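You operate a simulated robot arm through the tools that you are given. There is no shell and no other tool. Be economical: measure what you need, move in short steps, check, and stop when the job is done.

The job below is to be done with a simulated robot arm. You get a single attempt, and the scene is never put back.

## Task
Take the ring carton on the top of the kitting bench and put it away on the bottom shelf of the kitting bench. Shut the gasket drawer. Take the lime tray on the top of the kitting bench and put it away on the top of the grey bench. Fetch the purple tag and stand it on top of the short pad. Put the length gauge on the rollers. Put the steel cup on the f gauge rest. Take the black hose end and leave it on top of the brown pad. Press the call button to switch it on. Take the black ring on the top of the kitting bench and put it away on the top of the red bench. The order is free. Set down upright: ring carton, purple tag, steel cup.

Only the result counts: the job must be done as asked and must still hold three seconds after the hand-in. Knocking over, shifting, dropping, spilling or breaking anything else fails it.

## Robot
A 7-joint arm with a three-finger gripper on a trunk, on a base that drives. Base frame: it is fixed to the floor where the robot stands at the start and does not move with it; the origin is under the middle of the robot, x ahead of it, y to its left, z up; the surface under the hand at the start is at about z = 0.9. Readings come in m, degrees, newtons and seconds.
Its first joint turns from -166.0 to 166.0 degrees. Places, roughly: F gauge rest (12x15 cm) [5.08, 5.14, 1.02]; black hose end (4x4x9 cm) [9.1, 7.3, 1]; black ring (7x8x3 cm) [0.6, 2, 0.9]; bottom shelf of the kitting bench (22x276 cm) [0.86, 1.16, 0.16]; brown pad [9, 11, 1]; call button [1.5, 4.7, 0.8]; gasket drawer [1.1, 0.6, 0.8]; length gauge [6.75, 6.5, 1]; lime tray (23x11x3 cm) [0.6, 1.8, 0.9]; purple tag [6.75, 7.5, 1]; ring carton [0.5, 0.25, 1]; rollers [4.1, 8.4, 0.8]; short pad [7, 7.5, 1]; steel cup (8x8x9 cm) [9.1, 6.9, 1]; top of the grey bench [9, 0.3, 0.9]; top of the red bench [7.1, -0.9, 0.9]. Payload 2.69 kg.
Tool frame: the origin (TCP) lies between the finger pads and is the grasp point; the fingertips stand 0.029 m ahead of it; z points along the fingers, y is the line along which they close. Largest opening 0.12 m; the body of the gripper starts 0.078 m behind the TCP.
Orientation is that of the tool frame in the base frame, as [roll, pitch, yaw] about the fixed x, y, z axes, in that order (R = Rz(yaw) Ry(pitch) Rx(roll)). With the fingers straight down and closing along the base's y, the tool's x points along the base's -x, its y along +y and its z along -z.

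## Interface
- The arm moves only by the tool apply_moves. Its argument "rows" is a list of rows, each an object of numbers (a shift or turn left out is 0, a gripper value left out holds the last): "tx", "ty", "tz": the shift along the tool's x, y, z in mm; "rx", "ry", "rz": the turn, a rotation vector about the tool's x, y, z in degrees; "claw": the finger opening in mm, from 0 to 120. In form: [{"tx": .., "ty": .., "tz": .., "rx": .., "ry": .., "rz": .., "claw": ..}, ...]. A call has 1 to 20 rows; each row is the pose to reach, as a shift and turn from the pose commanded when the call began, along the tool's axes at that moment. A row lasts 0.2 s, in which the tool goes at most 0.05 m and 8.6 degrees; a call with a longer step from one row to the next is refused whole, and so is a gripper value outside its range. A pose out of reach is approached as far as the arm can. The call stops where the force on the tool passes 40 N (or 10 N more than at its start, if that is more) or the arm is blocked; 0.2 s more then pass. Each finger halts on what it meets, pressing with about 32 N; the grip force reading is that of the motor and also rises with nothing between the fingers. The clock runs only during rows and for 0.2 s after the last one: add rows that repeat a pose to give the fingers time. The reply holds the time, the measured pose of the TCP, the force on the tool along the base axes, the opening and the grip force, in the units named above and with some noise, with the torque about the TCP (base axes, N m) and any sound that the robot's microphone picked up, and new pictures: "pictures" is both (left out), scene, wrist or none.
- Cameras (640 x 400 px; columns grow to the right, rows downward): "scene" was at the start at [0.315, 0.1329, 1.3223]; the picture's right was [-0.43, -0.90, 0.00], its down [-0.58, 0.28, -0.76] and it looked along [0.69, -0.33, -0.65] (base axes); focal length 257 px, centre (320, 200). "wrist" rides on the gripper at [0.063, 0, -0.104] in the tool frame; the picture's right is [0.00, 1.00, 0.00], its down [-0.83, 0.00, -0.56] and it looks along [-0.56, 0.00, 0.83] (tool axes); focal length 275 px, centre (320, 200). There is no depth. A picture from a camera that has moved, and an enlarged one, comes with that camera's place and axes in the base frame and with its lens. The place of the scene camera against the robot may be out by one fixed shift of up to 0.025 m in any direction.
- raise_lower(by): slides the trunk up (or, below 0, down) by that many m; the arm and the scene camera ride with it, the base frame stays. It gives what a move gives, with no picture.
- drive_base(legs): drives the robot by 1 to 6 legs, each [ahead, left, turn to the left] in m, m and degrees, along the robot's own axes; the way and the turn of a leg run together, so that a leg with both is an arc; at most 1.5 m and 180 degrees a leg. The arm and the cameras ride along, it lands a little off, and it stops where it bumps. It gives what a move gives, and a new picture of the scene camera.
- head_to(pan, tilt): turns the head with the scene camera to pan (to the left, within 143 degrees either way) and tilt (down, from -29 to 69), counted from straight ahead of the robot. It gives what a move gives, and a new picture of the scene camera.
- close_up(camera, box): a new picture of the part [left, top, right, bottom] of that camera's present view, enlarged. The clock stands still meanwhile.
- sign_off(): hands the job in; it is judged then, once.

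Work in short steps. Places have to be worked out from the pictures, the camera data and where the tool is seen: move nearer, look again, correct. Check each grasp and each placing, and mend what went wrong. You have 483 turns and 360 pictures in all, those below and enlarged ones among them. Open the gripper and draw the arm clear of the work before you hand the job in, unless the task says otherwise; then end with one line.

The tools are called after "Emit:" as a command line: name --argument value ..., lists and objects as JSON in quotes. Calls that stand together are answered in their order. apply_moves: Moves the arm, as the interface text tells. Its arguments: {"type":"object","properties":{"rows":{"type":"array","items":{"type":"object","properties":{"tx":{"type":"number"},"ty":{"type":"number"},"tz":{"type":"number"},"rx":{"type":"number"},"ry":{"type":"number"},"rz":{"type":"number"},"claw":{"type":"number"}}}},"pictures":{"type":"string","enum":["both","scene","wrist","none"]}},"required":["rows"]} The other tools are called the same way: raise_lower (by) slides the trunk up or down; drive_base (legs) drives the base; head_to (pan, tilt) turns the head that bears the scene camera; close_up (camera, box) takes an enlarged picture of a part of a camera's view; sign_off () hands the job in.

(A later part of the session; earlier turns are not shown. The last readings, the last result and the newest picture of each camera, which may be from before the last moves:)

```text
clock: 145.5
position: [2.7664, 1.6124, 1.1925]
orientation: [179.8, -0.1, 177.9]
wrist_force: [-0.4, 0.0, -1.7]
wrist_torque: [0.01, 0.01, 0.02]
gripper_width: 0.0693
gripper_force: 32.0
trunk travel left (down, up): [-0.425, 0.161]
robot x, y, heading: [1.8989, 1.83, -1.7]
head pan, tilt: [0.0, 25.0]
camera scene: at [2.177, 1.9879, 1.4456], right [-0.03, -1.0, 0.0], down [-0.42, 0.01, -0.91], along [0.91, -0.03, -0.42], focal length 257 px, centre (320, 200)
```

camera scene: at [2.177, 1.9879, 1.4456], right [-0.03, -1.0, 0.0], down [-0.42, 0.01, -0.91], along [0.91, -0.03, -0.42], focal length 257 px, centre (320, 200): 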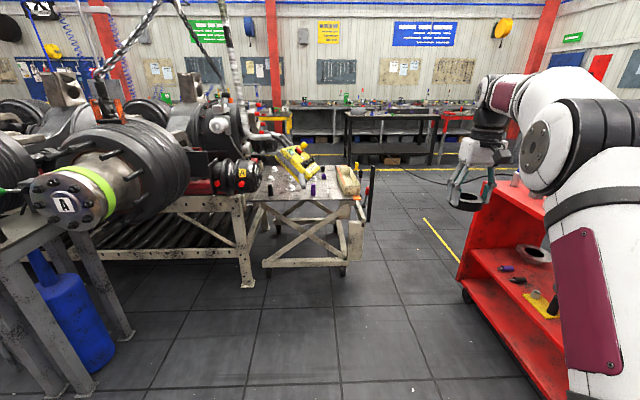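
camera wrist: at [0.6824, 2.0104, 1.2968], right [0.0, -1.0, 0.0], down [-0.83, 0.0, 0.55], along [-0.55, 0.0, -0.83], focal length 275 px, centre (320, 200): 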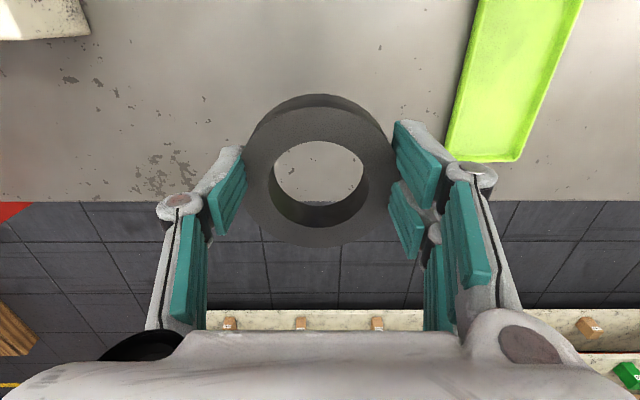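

I bring the hand toward the robot's centre line first so the arm stays clear of the cart, then drive through the gap at y≈1.27.

Emit:
apply_moves --rows '[{"ty": 45, "tx": 10}, {"ty": 90, "tx": 20}, {"ty": 135, "tx": 40}, {"ty": 180, "tx": 60}, {"ty": 225, "tx": 80}, {"ty": 250, "tx": 100}]' --pictures "scene"

Emit:
drive_base --legs '[[0, 0, 1.7], [0.3, -0.56, 0], [1.2, 0, 0]]'

```text
clock: 146.9
position: [2.6752, 1.8664, 1.1938]
orientation: [179.8, 0.0, 177.9]
wrist_force: [1.1, -0.9, -1.7]
wrist_torque: [0.06, 0.04, 0.01]
gripper_width: 0.0692
gripper_force: 32.0
trunk travel left (down, up): [-0.425, 0.161]
robot x, y, heading: [1.8973, 1.8276, -1.4]
head pan, tilt: [0.0, 25.0]
camera scene: at [2.1773, 1.9876, 1.4456], right [-0.03, -1.0, 0.0], down [-0.42, 0.01, -0.91], along [0.91, -0.03, -0.42], focal length 257 px, centre (320, 200)
```

scene: 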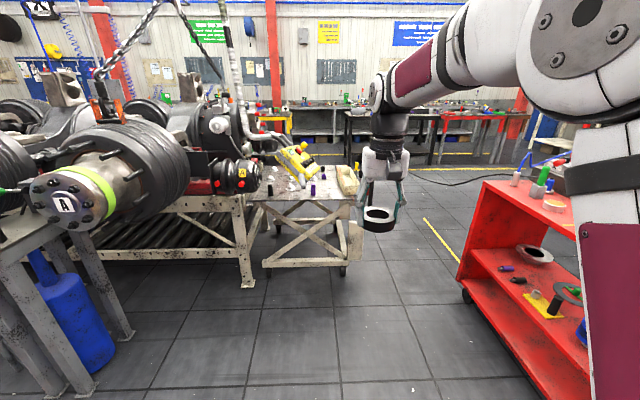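

```text
clock: 156.6
position: [4.1932, 1.3791, 1.1922]
orientation: [179.8, -0.1, -178.7]
wrist_force: [-0.1, -0.6, -2.0]
wrist_torque: [-0.03, -0.02, -0.01]
gripper_width: 0.069
gripper_force: 32.2
trunk travel left (down, up): [-0.425, 0.161]
robot x, y, heading: [3.4189, 1.2942, 1.4]
head pan, tilt: [0.0, 25.0]
camera scene: at [3.6875, 1.4724, 1.4456], right [0.03, -1.0, 0.0], down [-0.42, -0.01, -0.91], along [0.91, 0.02, -0.42], focal length 257 px, centre (320, 200)
```

scene: 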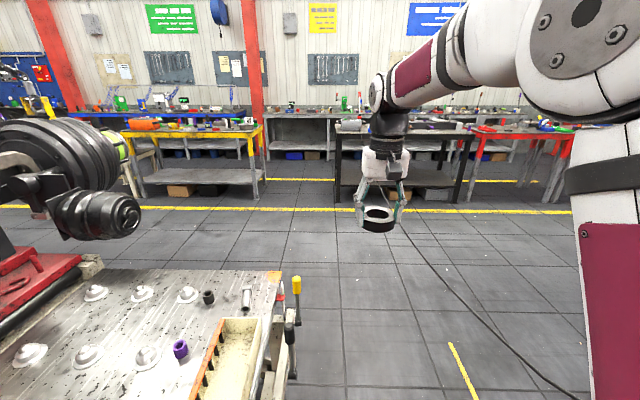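

I go on ahead 1.2 m past the trolley, then look toward the red bench.

Emit:
drive_base --legs '[[1.3, 0, -1.4]]'

Emit:
head_to --pan -35 --tilt 20

```text
clock: 163.2
position: [5.5066, 1.3816, 1.1929]
orientation: [179.9, -0.1, 180.0]
wrist_force: [-0.2, -0.4, -2.3]
wrist_torque: [-0.02, 0.05, 0.01]
gripper_width: 0.0691
gripper_force: 31.6
trunk travel left (down, up): [-0.425, 0.161]
robot x, y, heading: [4.7289, 1.3183, 0.4]
head pan, tilt: [0.0, 25.0]
camera scene: at [5.004, 1.4867, 1.4456], right [0.0, -1.0, 0.0], down [-0.42, 0.0, -0.91], along [0.91, 0.0, -0.42], focal length 257 px, centre (320, 200)
```

scene: 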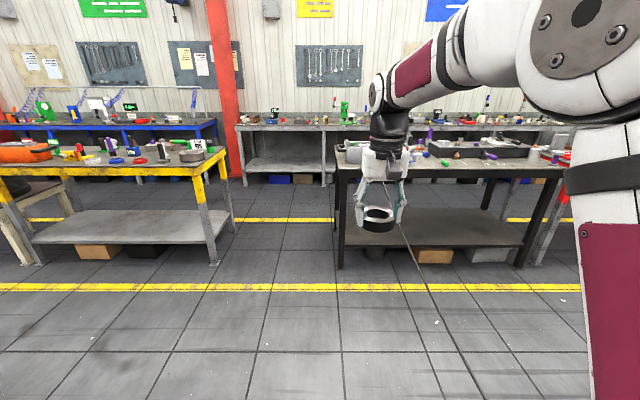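

```text
clock: 164.2
position: [5.5068, 1.3809, 1.1938]
orientation: [179.8, 0.0, 179.9]
wrist_force: [-0.2, -0.7, -2.6]
wrist_torque: [0.0, 0.03, 0.0]
gripper_width: 0.0691
gripper_force: 31.9
trunk travel left (down, up): [-0.425, 0.161]
robot x, y, heading: [4.7275, 1.314, 0.1]
head pan, tilt: [-35.0, 20.0]
camera scene: at [4.9884, 1.4332, 1.4537], right [-0.57, -0.82, 0.0], down [-0.28, 0.19, -0.94], along [0.77, -0.54, -0.34], focal length 257 px, centre (320, 200)
```

scene: 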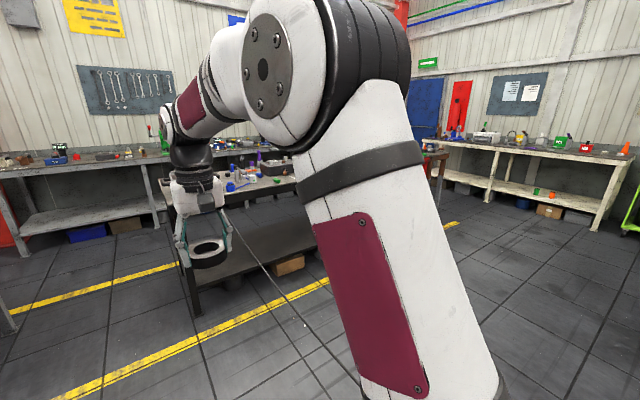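

I drive diagonally toward the red bench, keeping heading 0.

Emit:
drive_base --legs '[[0.5, -1.1, 0], [0.45, -1.1, 0]]'

Emit:
head_to --pan 0 --tilt 30

```text
clock: 175.8
position: [6.4782, -0.7618, 1.1938]
orientation: [179.8, -0.2, -178.8]
wrist_force: [0.8, 0.9, -1.5]
wrist_torque: [-0.02, 0.04, -0.01]
gripper_width: 0.0691
gripper_force: 32.2
trunk travel left (down, up): [-0.425, 0.161]
robot x, y, heading: [5.7045, -0.8463, 1.5]
head pan, tilt: [-35.0, 20.0]
camera scene: at [5.9593, -0.7204, 1.4537], right [-0.55, -0.83, 0.0], down [-0.29, 0.19, -0.94], along [0.78, -0.52, -0.34], focal length 257 px, centre (320, 200)
```

scene: 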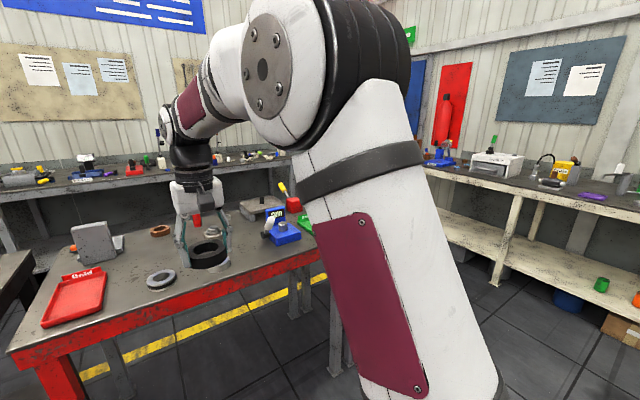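

```text
clock: 176.8
position: [6.4795, -0.7603, 1.1935]
orientation: [179.8, -0.1, -178.7]
wrist_force: [1.0, -0.1, -2.3]
wrist_torque: [-0.02, 0.04, -0.04]
gripper_width: 0.0689
gripper_force: 32.0
trunk travel left (down, up): [-0.425, 0.161]
robot x, y, heading: [5.7028, -0.8439, 1.7]
head pan, tilt: [0.0, 30.0]
camera scene: at [5.972, -0.6667, 1.4376], right [0.03, -1.0, 0.0], down [-0.5, -0.01, -0.87], along [0.87, 0.02, -0.5], focal length 257 px, centre (320, 200)
```

scene: 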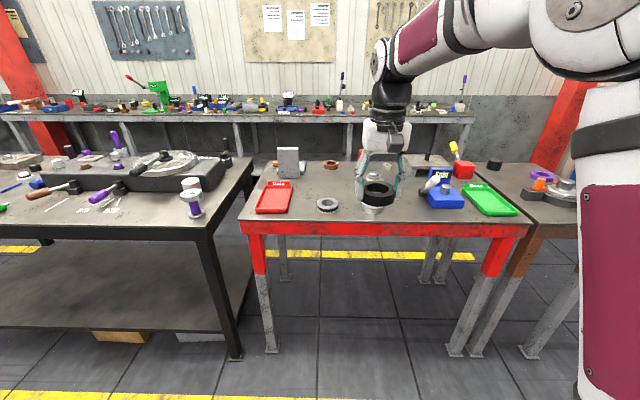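

The red bench has several items; I use the wrist camera to find a free spot.

Emit:
close_up --camera "wrist" --box '[0, 0, 640, 400]'

Emit:
close_up --camera "scene" --box '[230, 120, 540, 250]'

```text
1.00 times, centred on (320, 200) of wrist (not enlarged: the box is as wide or as high as the picture)
camera zoom: at [6.4163, -0.7621, 1.2975], right [-0.02, 1.0, 0.0], down [0.83, 0.02, 0.56], along [0.55, 0.02, -0.83], focal length 275 px, centre (320, 200)
```

zoom: 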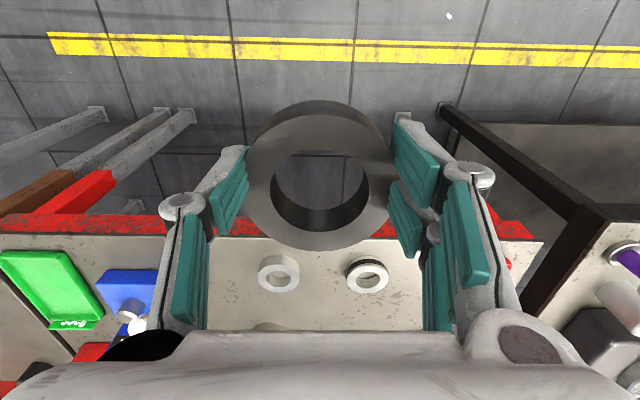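

```text
2.06 times, centred on (385, 185) of scene
camera zoom: at [5.972, -0.6667, 1.4376], right [0.03, -1.0, 0.0], down [-0.5, -0.01, -0.87], along [0.87, 0.02, -0.5], focal length 531 px, centre (186, 231)
```

zoom: 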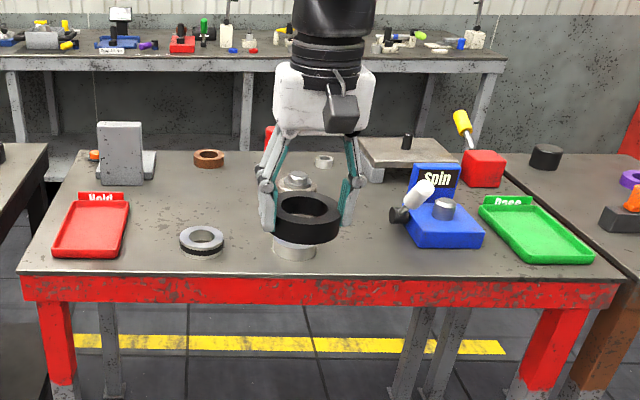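

A free spot lies at about (6.82, −0.985), between the white ring and the blue block. I drive closer so the ring hangs above it.

Emit:
drive_base --legs '[[0.34, -0.22, -1.6]]'

Emit:
head_to --pan -10 --tilt 45

```text
clock: 179.4
position: [6.8318, -1.0003, 1.1938]
orientation: [179.8, -0.1, 179.4]
wrist_force: [0.3, -0.6, -1.8]
wrist_torque: [-0.01, 0.0, -0.01]
gripper_width: 0.0692
gripper_force: 31.6
trunk travel left (down, up): [-0.425, 0.161]
robot x, y, heading: [6.0596, -1.0598, -0.5]
head pan, tilt: [0.0, 30.0]
camera scene: at [6.3295, -0.8919, 1.4376], right [0.0, -1.0, 0.0], down [-0.5, 0.0, -0.87], along [0.87, 0.0, -0.5], focal length 257 px, centre (320, 200)
```

scene: 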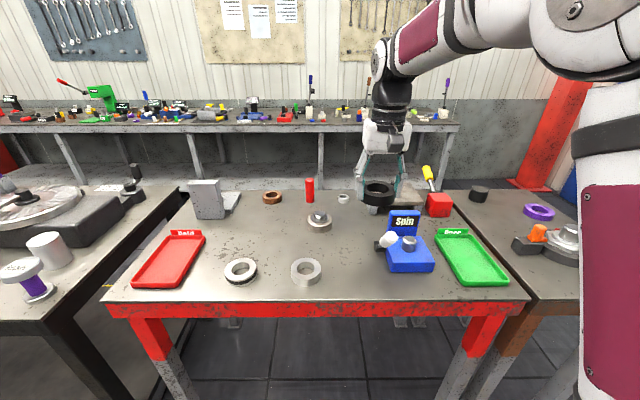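

```text
clock: 180.1
position: [6.8332, -1.0003, 1.1935]
orientation: [179.7, -0.1, 179.4]
wrist_force: [0.5, 0.6, -2.5]
wrist_torque: [0.03, 0.01, 0.01]
gripper_width: 0.0691
gripper_force: 31.7
trunk travel left (down, up): [-0.425, 0.161]
robot x, y, heading: [6.0579, -1.0636, -0.3]
head pan, tilt: [-10.0, 45.0]
camera scene: at [6.3192, -0.9059, 1.415], right [-0.18, -0.98, 0.0], down [-0.7, 0.12, -0.71], along [0.7, -0.12, -0.71], focal length 257 px, centre (320, 200)
```

scene: 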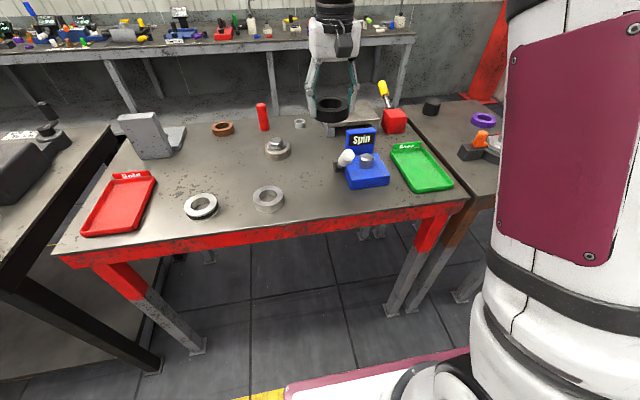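

Spot confirmed: clear between white ring (right edge y≈−0.895) and blue block (y≈−1.085). I lower the ring to z≈0.955.

Emit:
apply_moves --rows '[{"ty": 12, "tz": 40}, {"ty": 12, "tz": 85}, {"ty": 12, "tz": 130}, {"ty": 12, "tz": 175}, {"ty": 12, "tz": 215}, {"ty": 12, "tz": 238}]' --pictures "both"

```text
clock: 181.5
position: [6.8325, -0.9888, 0.9545]
orientation: [179.8, -0.2, 179.4]
wrist_force: [-0.3, 0.1, -2.0]
wrist_torque: [0.01, 0.01, -0.01]
gripper_width: 0.0692
gripper_force: 32.2
trunk travel left (down, up): [-0.425, 0.161]
robot x, y, heading: [6.0518, -1.0613, -0.2]
head pan, tilt: [-10.0, 45.0]
camera scene: at [6.3189, -0.906, 1.415], right [-0.18, -0.98, 0.0], down [-0.7, 0.12, -0.71], along [0.7, -0.12, -0.71], focal length 257 px, centre (320, 200)
camera wrist: at [6.7697, -0.9876, 1.0586], right [0.01, 1.0, 0.0], down [0.83, -0.01, 0.55], along [0.55, 0.0, -0.83], focal length 275 px, centre (320, 200)
```

scene: 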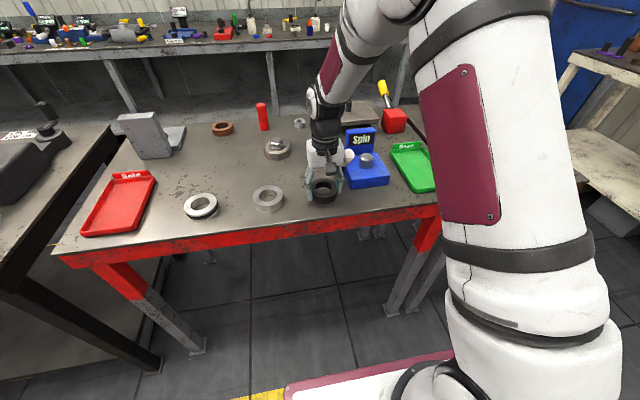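
wrist: 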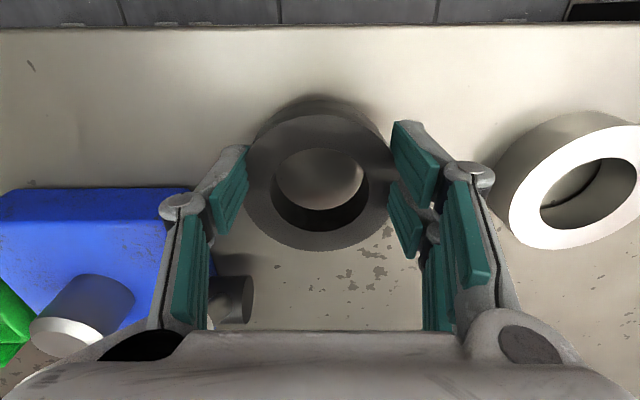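

I nudge 12 mm away from the blue block and lower until contact.

Emit:
apply_moves --rows '[{"ty": 12}, {"ty": 12, "tz": 8}, {"ty": 12, "tz": 13}, {"ty": 12, "tz": 17}]' --pictures "none"

```text
clock: 182.5
position: [6.8333, -0.9757, 0.9391]
orientation: [179.8, -0.2, 179.4]
wrist_force: [-0.2, -0.1, -1.5]
wrist_torque: [0.0, 0.03, -0.01]
gripper_width: 0.0694
gripper_force: 32.5
trunk travel left (down, up): [-0.425, 0.161]
robot x, y, heading: [6.0551, -1.0603, -0.1]
head pan, tilt: [-10.0, 45.0]
```

No contact yet at z=0.939; a few mm more.

Emit:
apply_moves --rows '[{"tz": 2}, {"tz": 4}, {"tz": 5}]' --pictures "none"

```text
clock: 183.3
position: [6.8321, -0.9754, 0.937]
orientation: [179.7, 0.2, 179.4]
wrist_force: [-2.6, -0.7, 19.4]
wrist_torque: [-0.06, 0.1, -0.19]
gripper_width: 0.069
gripper_force: 32.3
trunk travel left (down, up): [-0.425, 0.161]
robot x, y, heading: [6.059, -1.0603, -0.2]
head pan, tilt: [-10.0, 45.0]
```

Contact. I ease up 2 mm of command, open to 86 mm and lift away.

Emit:
apply_moves --rows '[{"tz": -2}, {"tz": -2, "claw": 78}, {"tz": -2, "claw": 86}, {"tz": -2, "claw": 86}, {"tz": -30}, {"tz": -70}, {"tz": -110}, {"tz": -150}, {"tz": -190}, {"tz": -230}]' --pictures "both"

```text
clock: 185.5
position: [6.8331, -0.9777, 1.1664]
orientation: [179.9, -0.1, 179.5]
wrist_force: [-0.3, 0.7, -0.8]
wrist_torque: [-0.01, 0.04, 0.01]
gripper_width: 0.0861
gripper_force: 0.1
trunk travel left (down, up): [-0.425, 0.161]
robot x, y, heading: [6.0569, -1.0625, -0.2]
head pan, tilt: [-10.0, 45.0]
camera scene: at [6.3193, -0.9059, 1.4149], right [-0.18, -0.98, 0.0], down [-0.7, 0.12, -0.71], along [0.7, -0.12, -0.71], focal length 257 px, centre (320, 200)
camera wrist: at [6.7698, -0.9763, 1.2691], right [0.0, 1.0, 0.0], down [0.83, -0.01, 0.55], along [0.55, 0.0, -0.83], focal length 275 px, centre (320, 200)
```

scene: 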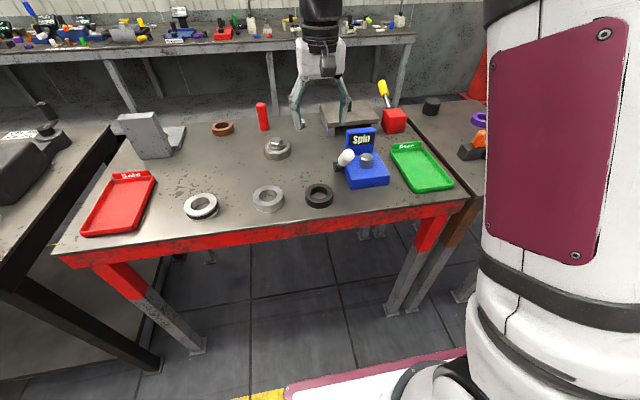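
wrist: 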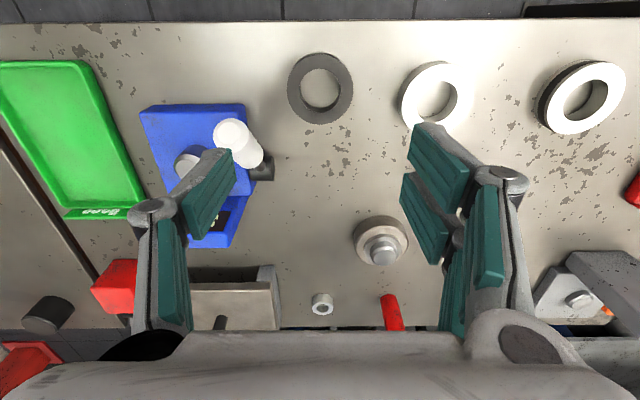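

The black ring lies free on the red bench. Next I head north for the purple tag; I back away and look left.

Emit:
drive_base --legs '[[-0.9, 0, 0]]'

Emit:
head_to --pan 75 --tilt 12

Emit:
head_to --pan 110 --tilt 12

```text
clock: 190.3
position: [5.9339, -0.9731, 1.1651]
orientation: [179.7, 0.0, 179.6]
wrist_force: [-0.7, -0.8, 0.3]
wrist_torque: [0.03, -0.04, 0.03]
gripper_width: 0.0862
gripper_force: 0.1
trunk travel left (down, up): [-0.425, 0.161]
robot x, y, heading: [5.1592, -1.0614, -0.2]
head pan, tilt: [-10.0, 45.0]
camera scene: at [5.4212, -0.9037, 1.415], right [-0.17, -0.98, 0.0], down [-0.7, 0.12, -0.71], along [0.7, -0.12, -0.71], focal length 257 px, centre (320, 200)
```

scene: 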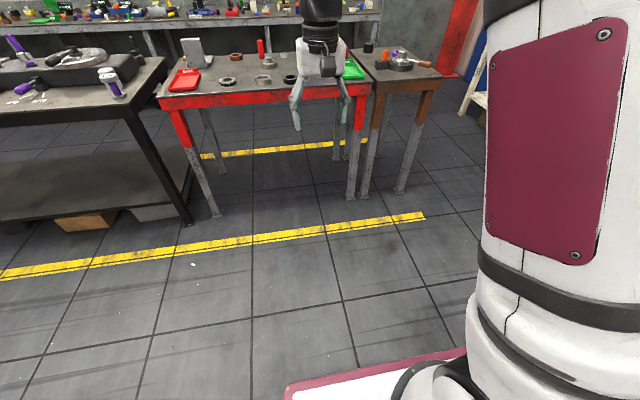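

```text
clock: 191.8
position: [5.9353, -0.9734, 1.1661]
orientation: [179.8, -0.1, 179.6]
wrist_force: [0.0, -0.2, -0.4]
wrist_torque: [0.03, -0.01, -0.04]
gripper_width: 0.086
gripper_force: 0.1
trunk travel left (down, up): [-0.425, 0.161]
robot x, y, heading: [5.159, -1.0576, -0.2]
head pan, tilt: [75.0, 12.0]
camera scene: at [5.3653, -0.7995, 1.4667], right [0.97, -0.26, 0.0], down [-0.05, -0.2, -0.98], along [0.25, 0.94, -0.21], focal length 257 px, centre (320, 200)
```

scene: 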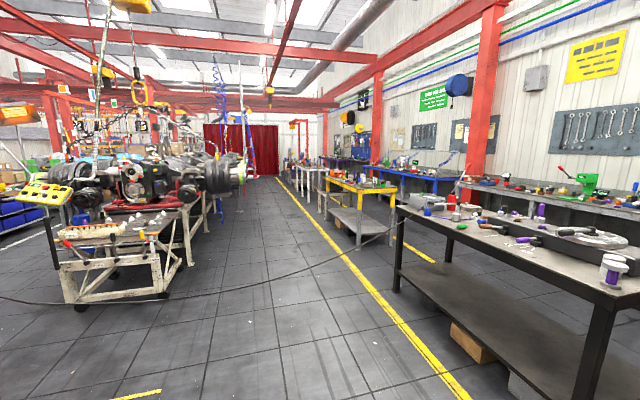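

```text
clock: 192.9
position: [5.9355, -0.9725, 1.1646]
orientation: [179.8, -0.1, 179.6]
wrist_force: [-0.2, 0.4, 0.0]
wrist_torque: [0.01, 0.02, 0.0]
gripper_width: 0.0861
gripper_force: 0.1
trunk travel left (down, up): [-0.425, 0.161]
robot x, y, heading: [5.1599, -1.0586, -0.1]
head pan, tilt: [110.0, 12.0]
camera scene: at [5.3093, -0.8019, 1.4667], right [0.94, 0.34, 0.0], down [0.07, -0.2, -0.98], along [-0.33, 0.92, -0.21], focal length 257 px, centre (320, 200)
```

scene: 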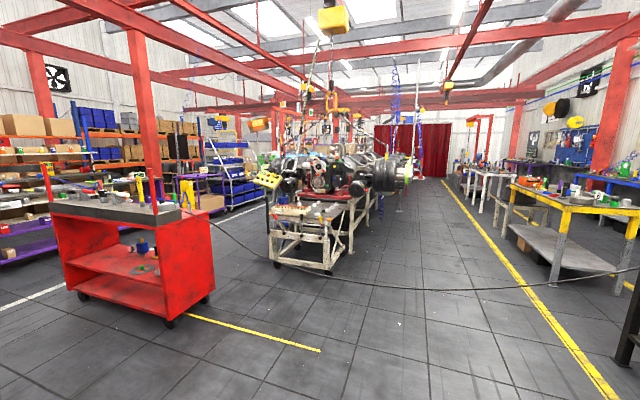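

A clear corridor runs north at x≈5.75. I turn to heading 90° and drive along it.

Emit:
drive_base --legs '[[0.62, 0, 0], [0, 0, 90], [1.5, 0, 0], [1.5, 0, 0], [1.5, 0, 0]]'

Emit:
head_to --pan -15 --tilt 15

```text
clock: 221.2
position: [5.5977, 4.2029, 1.1657]
orientation: [179.7, -0.1, -90.2]
wrist_force: [0.1, 0.7, 0.0]
wrist_torque: [-0.01, -0.01, -0.01]
gripper_width: 0.086
gripper_force: 0.1
trunk travel left (down, up): [-0.425, 0.161]
robot x, y, heading: [5.6864, 3.4305, 90.3]
head pan, tilt: [110.0, 12.0]
camera scene: at [5.4011, 3.5627, 1.4667], right [-0.34, 0.94, 0.0], down [0.2, 0.07, -0.98], along [-0.92, -0.34, -0.21], focal length 257 px, centre (320, 200)
```

scene: 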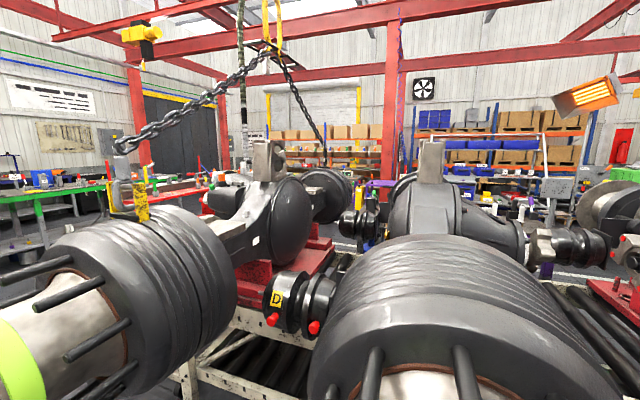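

```text
clock: 223.3
position: [5.5969, 4.2032, 1.1655]
orientation: [179.7, -0.1, -90.3]
wrist_force: [-0.5, 0.6, 0.8]
wrist_torque: [-0.02, 0.02, 0.01]
gripper_width: 0.0863
gripper_force: 0.2
trunk travel left (down, up): [-0.425, 0.161]
robot x, y, heading: [5.6828, 3.4272, 90.4]
head pan, tilt: [-15.0, 15.0]
camera scene: at [5.5125, 3.6852, 1.4618], right [0.97, -0.26, 0.0], down [-0.07, -0.25, -0.97], along [0.25, 0.93, -0.26], focal length 257 px, centre (320, 200)
```

scene: 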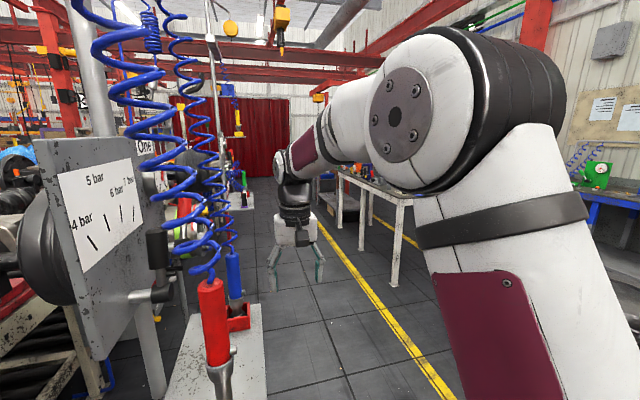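

A station's table edge is near on the left (x≈5.5). I shift 0.27 m right and go ahead.

Emit:
drive_base --legs '[[0, -0.27, 0], [1.5, 0, 0]]'

Emit:
head_to --pan -50 --tilt 20

Emit:
head_to --pan 80 --tilt 25

```text
clock: 232.3
position: [5.8603, 5.7364, 1.1653]
orientation: [179.9, -0.1, -90.3]
wrist_force: [0.3, -0.7, -0.2]
wrist_torque: [-0.02, 0.01, 0.0]
gripper_width: 0.086
gripper_force: 0.1
trunk travel left (down, up): [-0.425, 0.161]
robot x, y, heading: [5.9473, 4.9617, 90.3]
head pan, tilt: [-15.0, 15.0]
camera scene: at [5.7747, 5.2182, 1.4618], right [0.97, -0.26, 0.0], down [-0.07, -0.25, -0.97], along [0.25, 0.93, -0.26], focal length 257 px, centre (320, 200)
```

scene: 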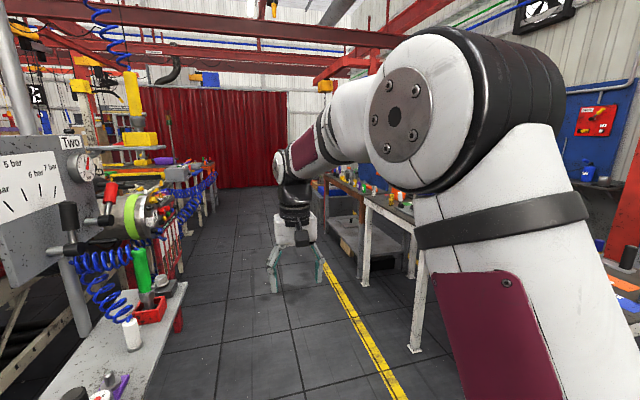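

```text
clock: 233.3
position: [5.8595, 5.7361, 1.1652]
orientation: [179.7, -0.1, -90.4]
wrist_force: [-0.2, -0.1, -0.5]
wrist_torque: [0.03, -0.02, 0.0]
gripper_width: 0.086
gripper_force: 0.1
trunk travel left (down, up): [-0.425, 0.161]
robot x, y, heading: [5.9496, 4.9631, 89.9]
head pan, tilt: [-50.0, 20.0]
camera scene: at [5.8219, 5.188, 1.4537], right [0.64, -0.76, 0.0], down [-0.26, -0.22, -0.94], along [0.72, 0.61, -0.34], focal length 257 px, centre (320, 200)
```

scene: 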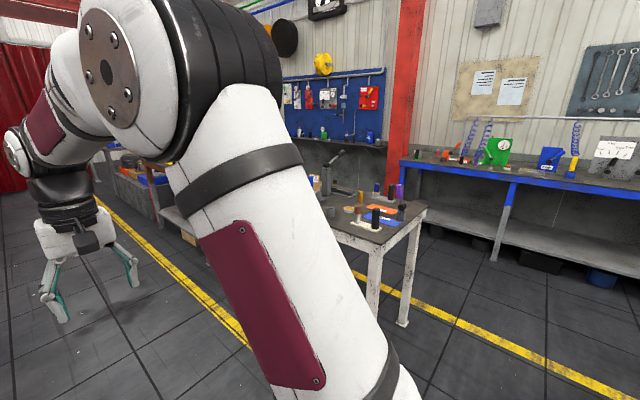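

```text
clock: 235.4
position: [5.86, 5.7366, 1.1646]
orientation: [179.7, 0.0, -90.4]
wrist_force: [0.4, 0.1, 0.1]
wrist_torque: [0.01, 0.02, -0.01]
gripper_width: 0.0859
gripper_force: 0.0
trunk travel left (down, up): [-0.425, 0.161]
robot x, y, heading: [5.9453, 4.9579, 90.1]
head pan, tilt: [80.0, 25.0]
camera scene: at [5.6599, 5.1439, 1.4456], right [0.17, 0.98, 0.0], down [0.42, -0.07, -0.91], along [-0.89, 0.16, -0.42], focal length 257 px, centre (320, 200)
```

scene: 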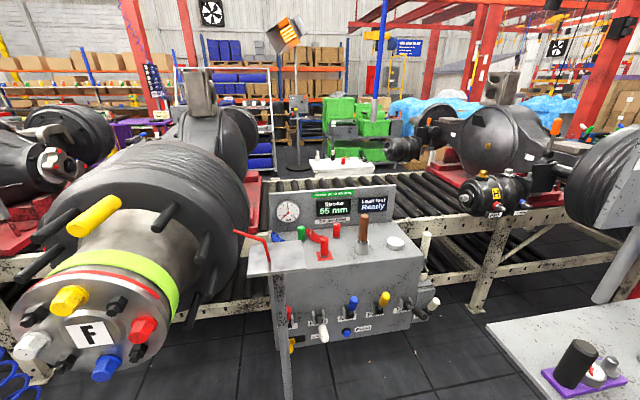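

The F-rest unit is here for later. I retract the arm, raise the trunk, drive to y≈7.4 and turn to face the white bench.

Emit:
apply_moves --rows '[{"tx": 40}, {"tx": 80}, {"tx": 120}, {"tx": 160}]' --pictures "none"

Emit:
raise_lower --by 0.15

Emit:
drive_base --legs '[[1.25, 0, 0], [1.25, 0, 0]]'

Emit:
head_to --pan -80 --tilt 30

```text
clock: 236.4
position: [5.8585, 5.5751, 1.164]
orientation: [179.8, -0.2, -90.3]
wrist_force: [0.3, -0.6, -0.9]
wrist_torque: [-0.08, 0.01, 0.04]
gripper_width: 0.0862
gripper_force: 0.1
trunk travel left (down, up): [-0.425, 0.161]
robot x, y, heading: [5.9515, 4.9633, 89.9]
head pan, tilt: [80.0, 25.0]
```

```text
clock: 238.2
position: [5.8608, 5.5763, 1.3148]
orientation: [179.7, -0.1, -90.3]
wrist_force: [0.2, 0.5, 0.6]
wrist_torque: [0.01, 0.02, 0.01]
gripper_width: 0.0862
gripper_force: 0.0
trunk travel left (down, up): [-0.575, 0.011]
robot x, y, heading: [5.9536, 4.9595, 90.4]
head pan, tilt: [80.0, 25.0]
```

```text
clock: 250.3
position: [5.8928, 8.0559, 1.3149]
orientation: [179.8, -0.2, -91.3]
wrist_force: [0.6, -0.7, -0.5]
wrist_torque: [-0.01, 0.0, -0.01]
gripper_width: 0.0861
gripper_force: 0.0
trunk travel left (down, up): [-0.575, 0.011]
robot x, y, heading: [5.9676, 7.4389, 89.0]
head pan, tilt: [80.0, 25.0]
camera scene: at [5.6835, 7.4784, 1.5959], right [0.19, 0.98, 0.0], down [0.41, -0.08, -0.91], along [-0.89, 0.17, -0.42], focal length 257 px, centre (320, 200)
```

scene: 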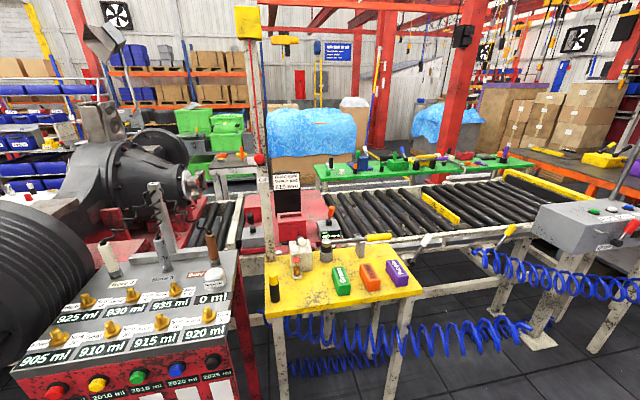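

```text
clock: 252.8
position: [5.8929, 8.0553, 1.315]
orientation: [179.8, -0.2, -91.3]
wrist_force: [0.3, 0.5, 0.5]
wrist_torque: [0.04, -0.02, 0.01]
gripper_width: 0.0861
gripper_force: 0.2
trunk travel left (down, up): [-0.575, 0.011]
robot x, y, heading: [5.9726, 7.4398, 89.2]
head pan, tilt: [-80.0, 30.0]
camera scene: at [5.8633, 7.4753, 1.5879], right [0.16, -0.99, 0.0], down [-0.49, -0.08, -0.87], along [0.86, 0.14, -0.5], focal length 257 px, centre (320, 200)
```

scene: 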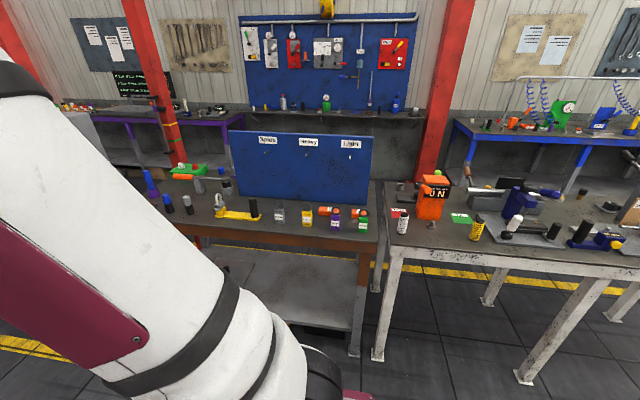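

I zoom on the brown bench where the tag and pads are.

Emit:
close_up --camera "scene" --box '[200, 120, 400, 245]'

Emit:
close_up --camera "scene" --box '[380, 160, 640, 320]'

```text
3.20 times, centred on (300, 182) of scene
camera zoom: at [5.8633, 7.4753, 1.5879], right [0.16, -0.99, 0.0], down [-0.49, -0.08, -0.87], along [0.86, 0.14, -0.5], focal length 822 px, centre (384, 256)
```

zoom: 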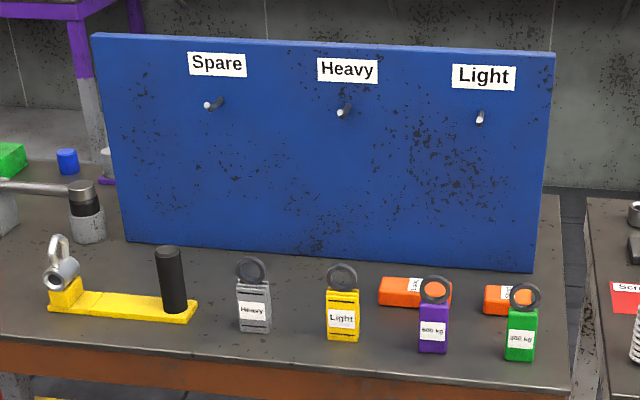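

```text
2.46 times, centred on (510, 240) of scene
camera zoom: at [5.8633, 7.4753, 1.5879], right [0.16, -0.99, 0.0], down [-0.49, -0.08, -0.87], along [0.86, 0.14, -0.5], focal length 633 px, centre (-148, 102)
```

zoom: 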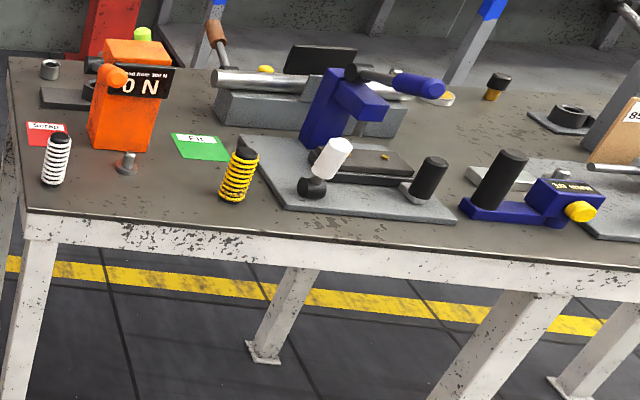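

The purple tag stands in front of two orange pads. I turn to face the bench and look closer.

Emit:
drive_base --legs '[[0, 0, -89]]'

Emit:
head_to --pan 5 --tilt 40

```text
clock: 257.0
position: [6.5866, 7.5147, 1.3159]
orientation: [179.8, -0.1, 178.6]
wrist_force: [0.6, 0.2, -0.4]
wrist_torque: [0.01, 0.0, -0.03]
gripper_width: 0.0861
gripper_force: 0.1
trunk travel left (down, up): [-0.575, 0.011]
robot x, y, heading: [5.9715, 7.4392, -1.1]
head pan, tilt: [-80.0, 30.0]
camera scene: at [6.0196, 7.5191, 1.5879], right [-0.99, -0.16, 0.0], down [-0.08, 0.49, -0.87], along [0.13, -0.86, -0.5], focal length 257 px, centre (320, 200)
```

scene: 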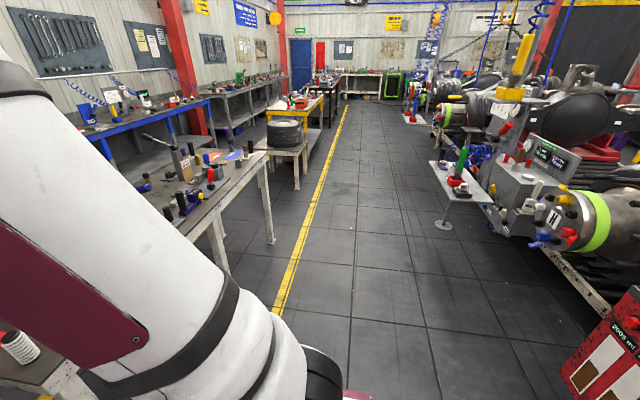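

```text
clock: 258.6
position: [6.5858, 7.5159, 1.3146]
orientation: [179.8, -0.1, 178.5]
wrist_force: [-0.2, 0.0, -0.2]
wrist_torque: [0.02, 0.01, 0.02]
gripper_width: 0.0859
gripper_force: 0.0
trunk travel left (down, up): [-0.575, 0.011]
robot x, y, heading: [5.9703, 7.4405, -1.1]
head pan, tilt: [5.0, 40.0]
camera scene: at [6.0904, 7.6142, 1.5726], right [0.07, -1.0, 0.0], down [-0.64, -0.04, -0.77], along [0.76, 0.05, -0.64], focal length 257 px, centre (320, 200)
```

scene: 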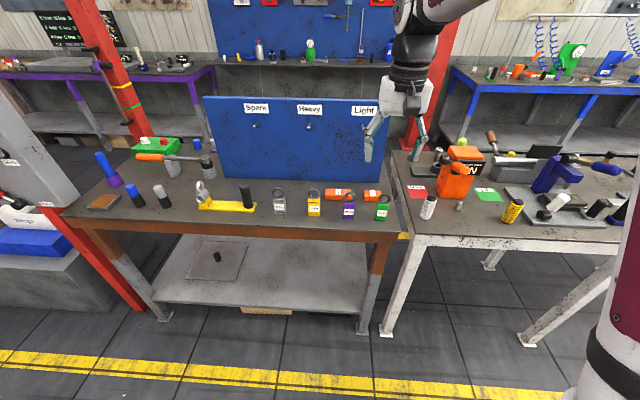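

Emit:
close_up --camera "scene" --box '[260, 160, 420, 260]'

Emit:
close_up --camera "wrist" --box '[0, 0, 640, 400]'

```text
4.00 times, centred on (340, 210) of scene
camera zoom: at [6.0904, 7.6142, 1.5726], right [0.07, -1.0, 0.0], down [-0.64, -0.04, -0.77], along [0.76, 0.05, -0.64], focal length 1028 px, centre (240, 160)
```

zoom: 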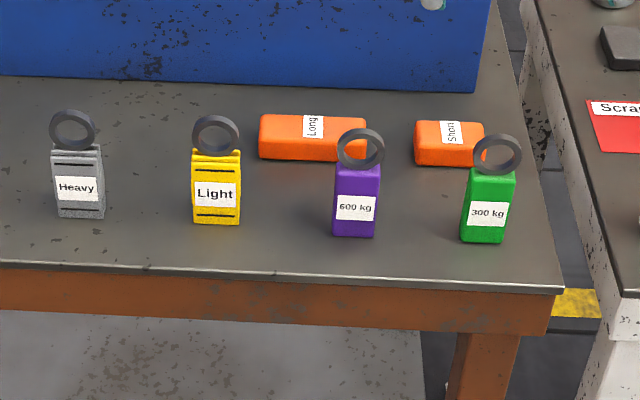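

```text
1.00 times, centred on (320, 200) of wrist (not enlarged: the box is as wide or as high as the picture)
camera zoom: at [6.5238, 7.5169, 1.419], right [0.02, 1.0, 0.0], down [0.83, -0.02, 0.56], along [0.56, -0.01, -0.83], focal length 275 px, centre (320, 200)
```

zoom: 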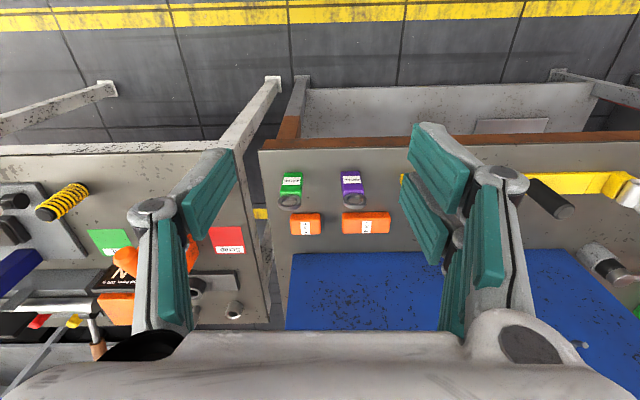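

The right-hand pad is "Short" at ≈(6.905, 7.465); the purple tag stands at ≈(6.79, 7.55). I lower the trunk and bring the hand near the tag.

Emit:
raise_lower --by -0.15

Emit:
apply_moves --rows '[{"tx": -35, "ty": 10, "rz": -1.5}, {"tx": -75, "ty": 20, "rz": -1.5}, {"tx": -115, "ty": 32, "rz": -1.5}, {"tx": -160, "ty": 36, "rz": -1.5}, {"tx": -185, "ty": 36, "rz": -1.5, "tz": 20}, {"tx": -185, "ty": 36, "rz": -1.5, "tz": 40}]' --pictures "wrist"

```text
clock: 260.4
position: [6.5846, 7.5153, 1.1657]
orientation: [179.8, -0.2, 178.6]
wrist_force: [0.1, -0.1, 0.6]
wrist_torque: [-0.02, 0.02, 0.01]
gripper_width: 0.0861
gripper_force: 0.3
trunk travel left (down, up): [-0.425, 0.161]
robot x, y, heading: [5.9744, 7.4425, -1.2]
head pan, tilt: [5.0, 40.0]
```

```text
clock: 261.8
position: [6.7717, 7.5457, 1.1268]
orientation: [179.8, 0.0, -179.8]
wrist_force: [0.0, -0.3, 0.3]
wrist_torque: [-0.01, 0.0, 0.01]
gripper_width: 0.0859
gripper_force: 0.0
trunk travel left (down, up): [-0.425, 0.161]
robot x, y, heading: [5.9667, 7.4398, -1.1]
head pan, tilt: [5.0, 40.0]
camera wrist: at [6.7097, 7.5451, 1.2304], right [-0.01, 1.0, 0.0], down [0.83, 0.0, 0.56], along [0.56, 0.01, -0.83], focal length 275 px, centre (320, 200)
```

wrist: 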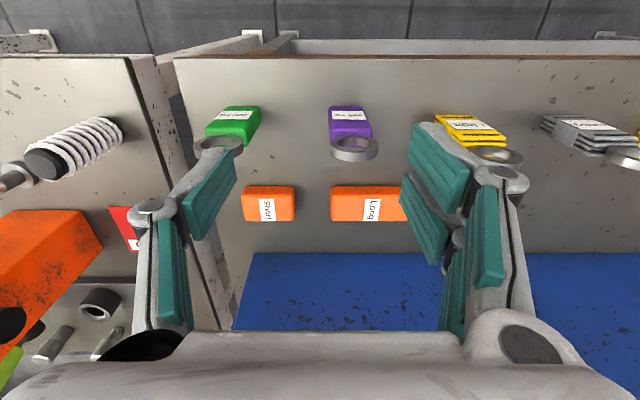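

I refine: wrist view puts the tag at ≈(6.81, 7.58), ring top ≈1.02. I move over it and look again.

Emit:
apply_moves --rows '[{"tx": -15, "ty": 17}, {"tx": -30, "ty": 34, "tz": 20}, {"tx": -30, "ty": 34, "tz": 50}]' --pictures "wrist"

```text
clock: 262.6
position: [6.8019, 7.582, 1.0747]
orientation: [179.8, 0.0, -179.9]
wrist_force: [0.0, -0.1, 1.4]
wrist_torque: [0.03, -0.01, -0.03]
gripper_width: 0.086
gripper_force: 0.0
trunk travel left (down, up): [-0.425, 0.161]
robot x, y, heading: [5.9675, 7.442, -1.3]
head pan, tilt: [5.0, 40.0]
camera wrist: at [6.7391, 7.5816, 1.1791], right [-0.01, 1.0, 0.0], down [0.83, 0.0, 0.56], along [0.56, 0.01, -0.83], focal length 275 px, centre (320, 200)
```

wrist: 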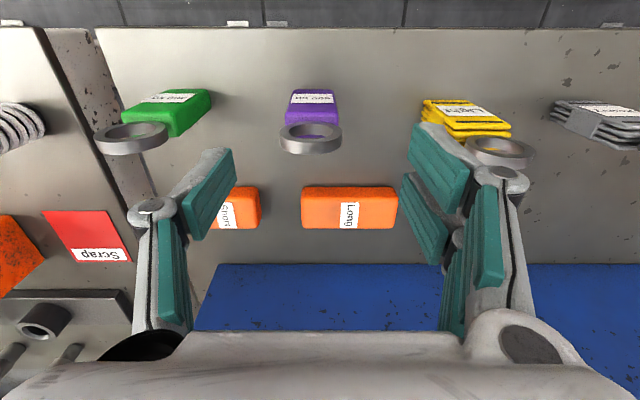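

I correct by (+10, −6) mm and descend to z≈0.955, then close.

Emit:
apply_moves --rows '[{"tx": -10, "ty": -6, "tz": 10}, {"tx": -10, "ty": -6, "tz": 40}, {"tx": -10, "ty": -6, "tz": 75}, {"tx": -10, "ty": -6, "tz": 105}, {"tx": -10, "ty": -6, "tz": 118}]' --pictures "both"

```text
clock: 263.8
position: [6.8116, 7.5762, 0.9569]
orientation: [179.8, -0.2, -179.9]
wrist_force: [0.3, 0.8, -0.1]
wrist_torque: [0.02, -0.04, 0.01]
gripper_width: 0.086
gripper_force: 0.1
trunk travel left (down, up): [-0.425, 0.161]
robot x, y, heading: [5.969, 7.4402, -1.1]
head pan, tilt: [5.0, 40.0]
camera scene: at [6.2396, 7.6115, 1.4223], right [0.07, -1.0, 0.0], down [-0.64, -0.04, -0.77], along [0.76, 0.05, -0.64], focal length 257 px, centre (320, 200)
camera wrist: at [6.7494, 7.5751, 1.0602], right [-0.01, 1.0, 0.0], down [0.83, 0.0, 0.56], along [0.56, 0.01, -0.83], focal length 275 px, centre (320, 200)
```

scene: 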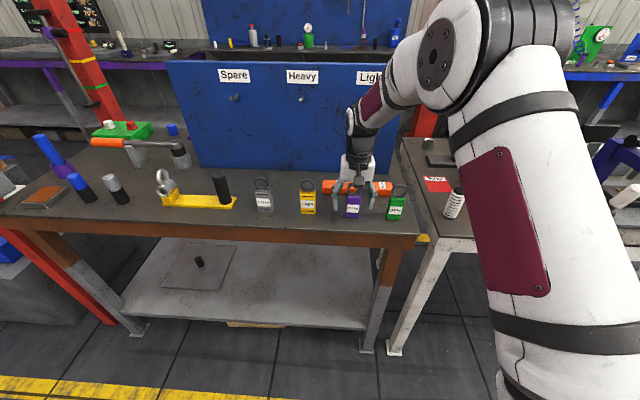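
wrist: 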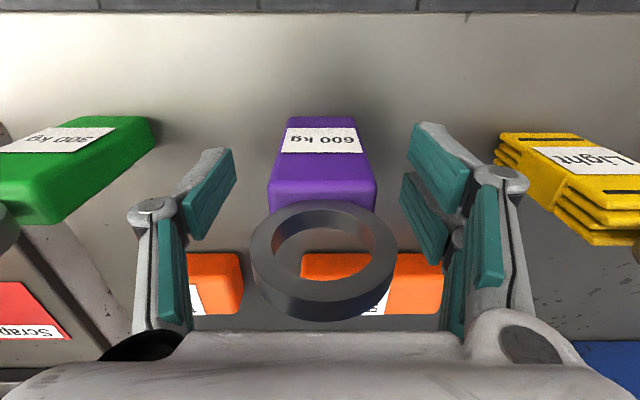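

The tag is between the fingers with the ring clear of the palm. I close.

Emit:
apply_moves --rows '[{"claw": 55}, {"claw": 25}, {"claw": 25}, {"claw": 25}, {"claw": 25}]' --pictures "wrist"

```text
clock: 264.9
position: [6.8135, 7.576, 0.9571]
orientation: [179.8, -0.2, -179.9]
wrist_force: [-0.2, 0.0, 0.1]
wrist_torque: [-0.02, -0.02, -0.03]
gripper_width: 0.0396
gripper_force: 31.6
trunk travel left (down, up): [-0.425, 0.161]
robot x, y, heading: [5.972, 7.443, -0.8]
head pan, tilt: [5.0, 40.0]
camera wrist: at [6.7495, 7.575, 1.0605], right [-0.01, 1.0, 0.0], down [0.83, 0.0, 0.56], along [0.56, 0.01, -0.83], focal length 275 px, centre (320, 200)
```

wrist: 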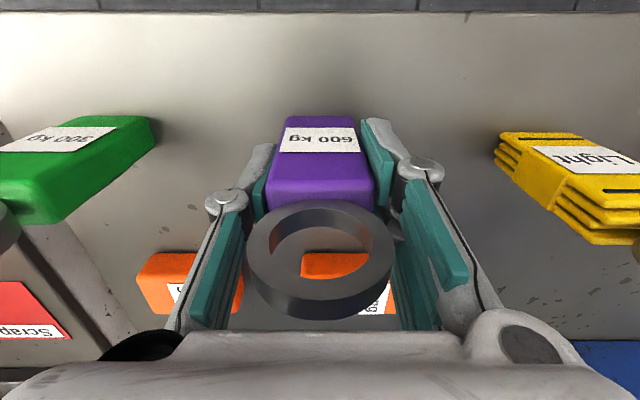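

Gripped (39.6 mm). I lift 180 mm, move over the Short pad and look.

Emit:
apply_moves --rows '[{"tz": -40}, {"tz": -85}, {"tz": -130}, {"tz": -170}, {"tz": -170, "tx": -35, "ty": -31}, {"tz": -170, "tx": -70, "ty": -62}, {"tz": -170, "tx": -107, "ty": -93}, {"tz": -130, "tx": -107, "ty": -93}]' --pictures "both"

```text
clock: 266.8
position: [6.9187, 7.4818, 1.0874]
orientation: [179.8, 0.0, -180.0]
wrist_force: [-0.3, -0.4, -1.6]
wrist_torque: [0.0, -0.01, 0.01]
gripper_width: 0.0393
gripper_force: 32.6
trunk travel left (down, up): [-0.425, 0.161]
robot x, y, heading: [5.9682, 7.4393, -0.7]
head pan, tilt: [5.0, 40.0]
camera scene: at [6.2397, 7.6115, 1.4223], right [0.07, -1.0, 0.0], down [-0.64, -0.04, -0.77], along [0.76, 0.05, -0.64], focal length 257 px, centre (320, 200)
camera wrist: at [6.856, 7.4816, 1.1907], right [-0.01, 1.0, 0.0], down [0.83, 0.0, 0.55], along [0.55, 0.01, -0.83], focal length 275 px, centre (320, 200)
```

scene: 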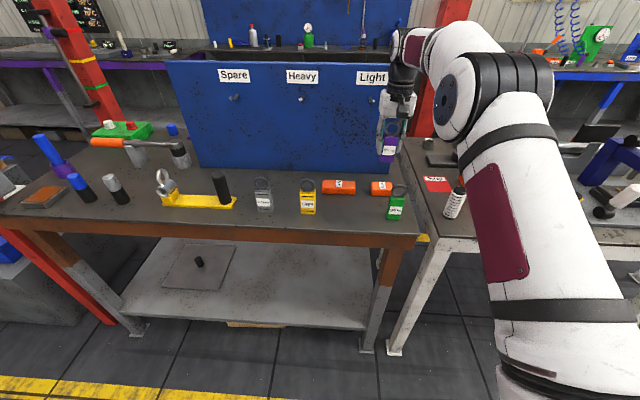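
wrist: 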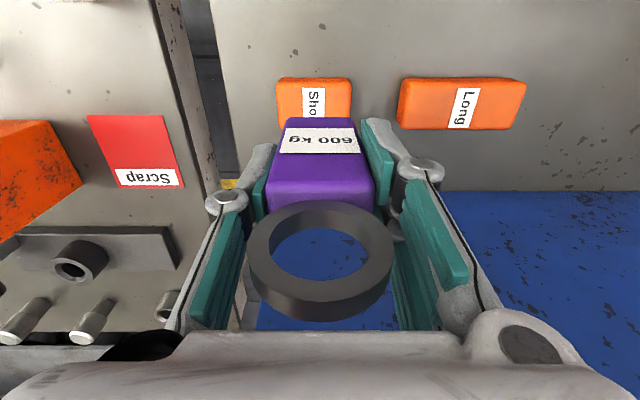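

Pad centre at (6.925, 7.478). I fine-adjust and lower to ~15 mm above.

Emit:
apply_moves --rows '[{"tx": -6, "ty": -4, "tz": 20}, {"tx": -6, "ty": -4, "tz": 50}, {"tx": -6, "ty": -4, "tz": 80}]' --pictures "both"

```text
clock: 267.6
position: [6.9271, 7.4794, 1.0073]
orientation: [179.8, 0.0, -180.0]
wrist_force: [-1.1, -0.5, -1.0]
wrist_torque: [-0.02, -0.02, -0.04]
gripper_width: 0.0394
gripper_force: 32.5
trunk travel left (down, up): [-0.425, 0.161]
robot x, y, heading: [5.9699, 7.4435, -1.0]
head pan, tilt: [5.0, 40.0]
camera scene: at [6.2396, 7.6115, 1.4223], right [0.07, -1.0, 0.0], down [-0.64, -0.04, -0.77], along [0.76, 0.05, -0.64], focal length 257 px, centre (320, 200)
camera wrist: at [6.864, 7.4791, 1.1108], right [-0.01, 1.0, 0.0], down [0.83, 0.0, 0.56], along [0.56, 0.01, -0.83], focal length 275 px, centre (320, 200)
```

scene: 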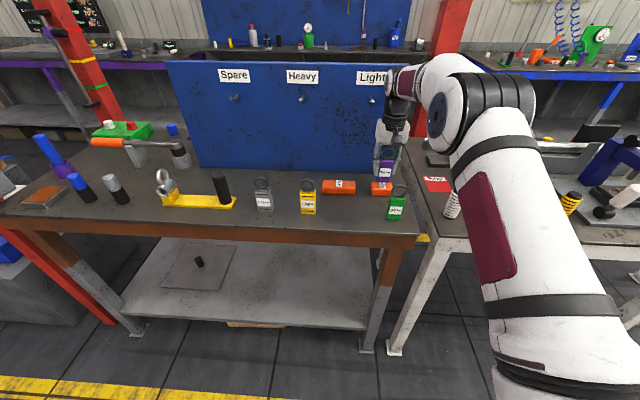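
wrist: 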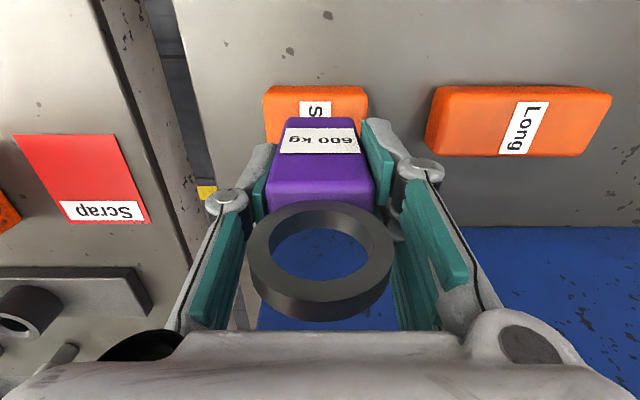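

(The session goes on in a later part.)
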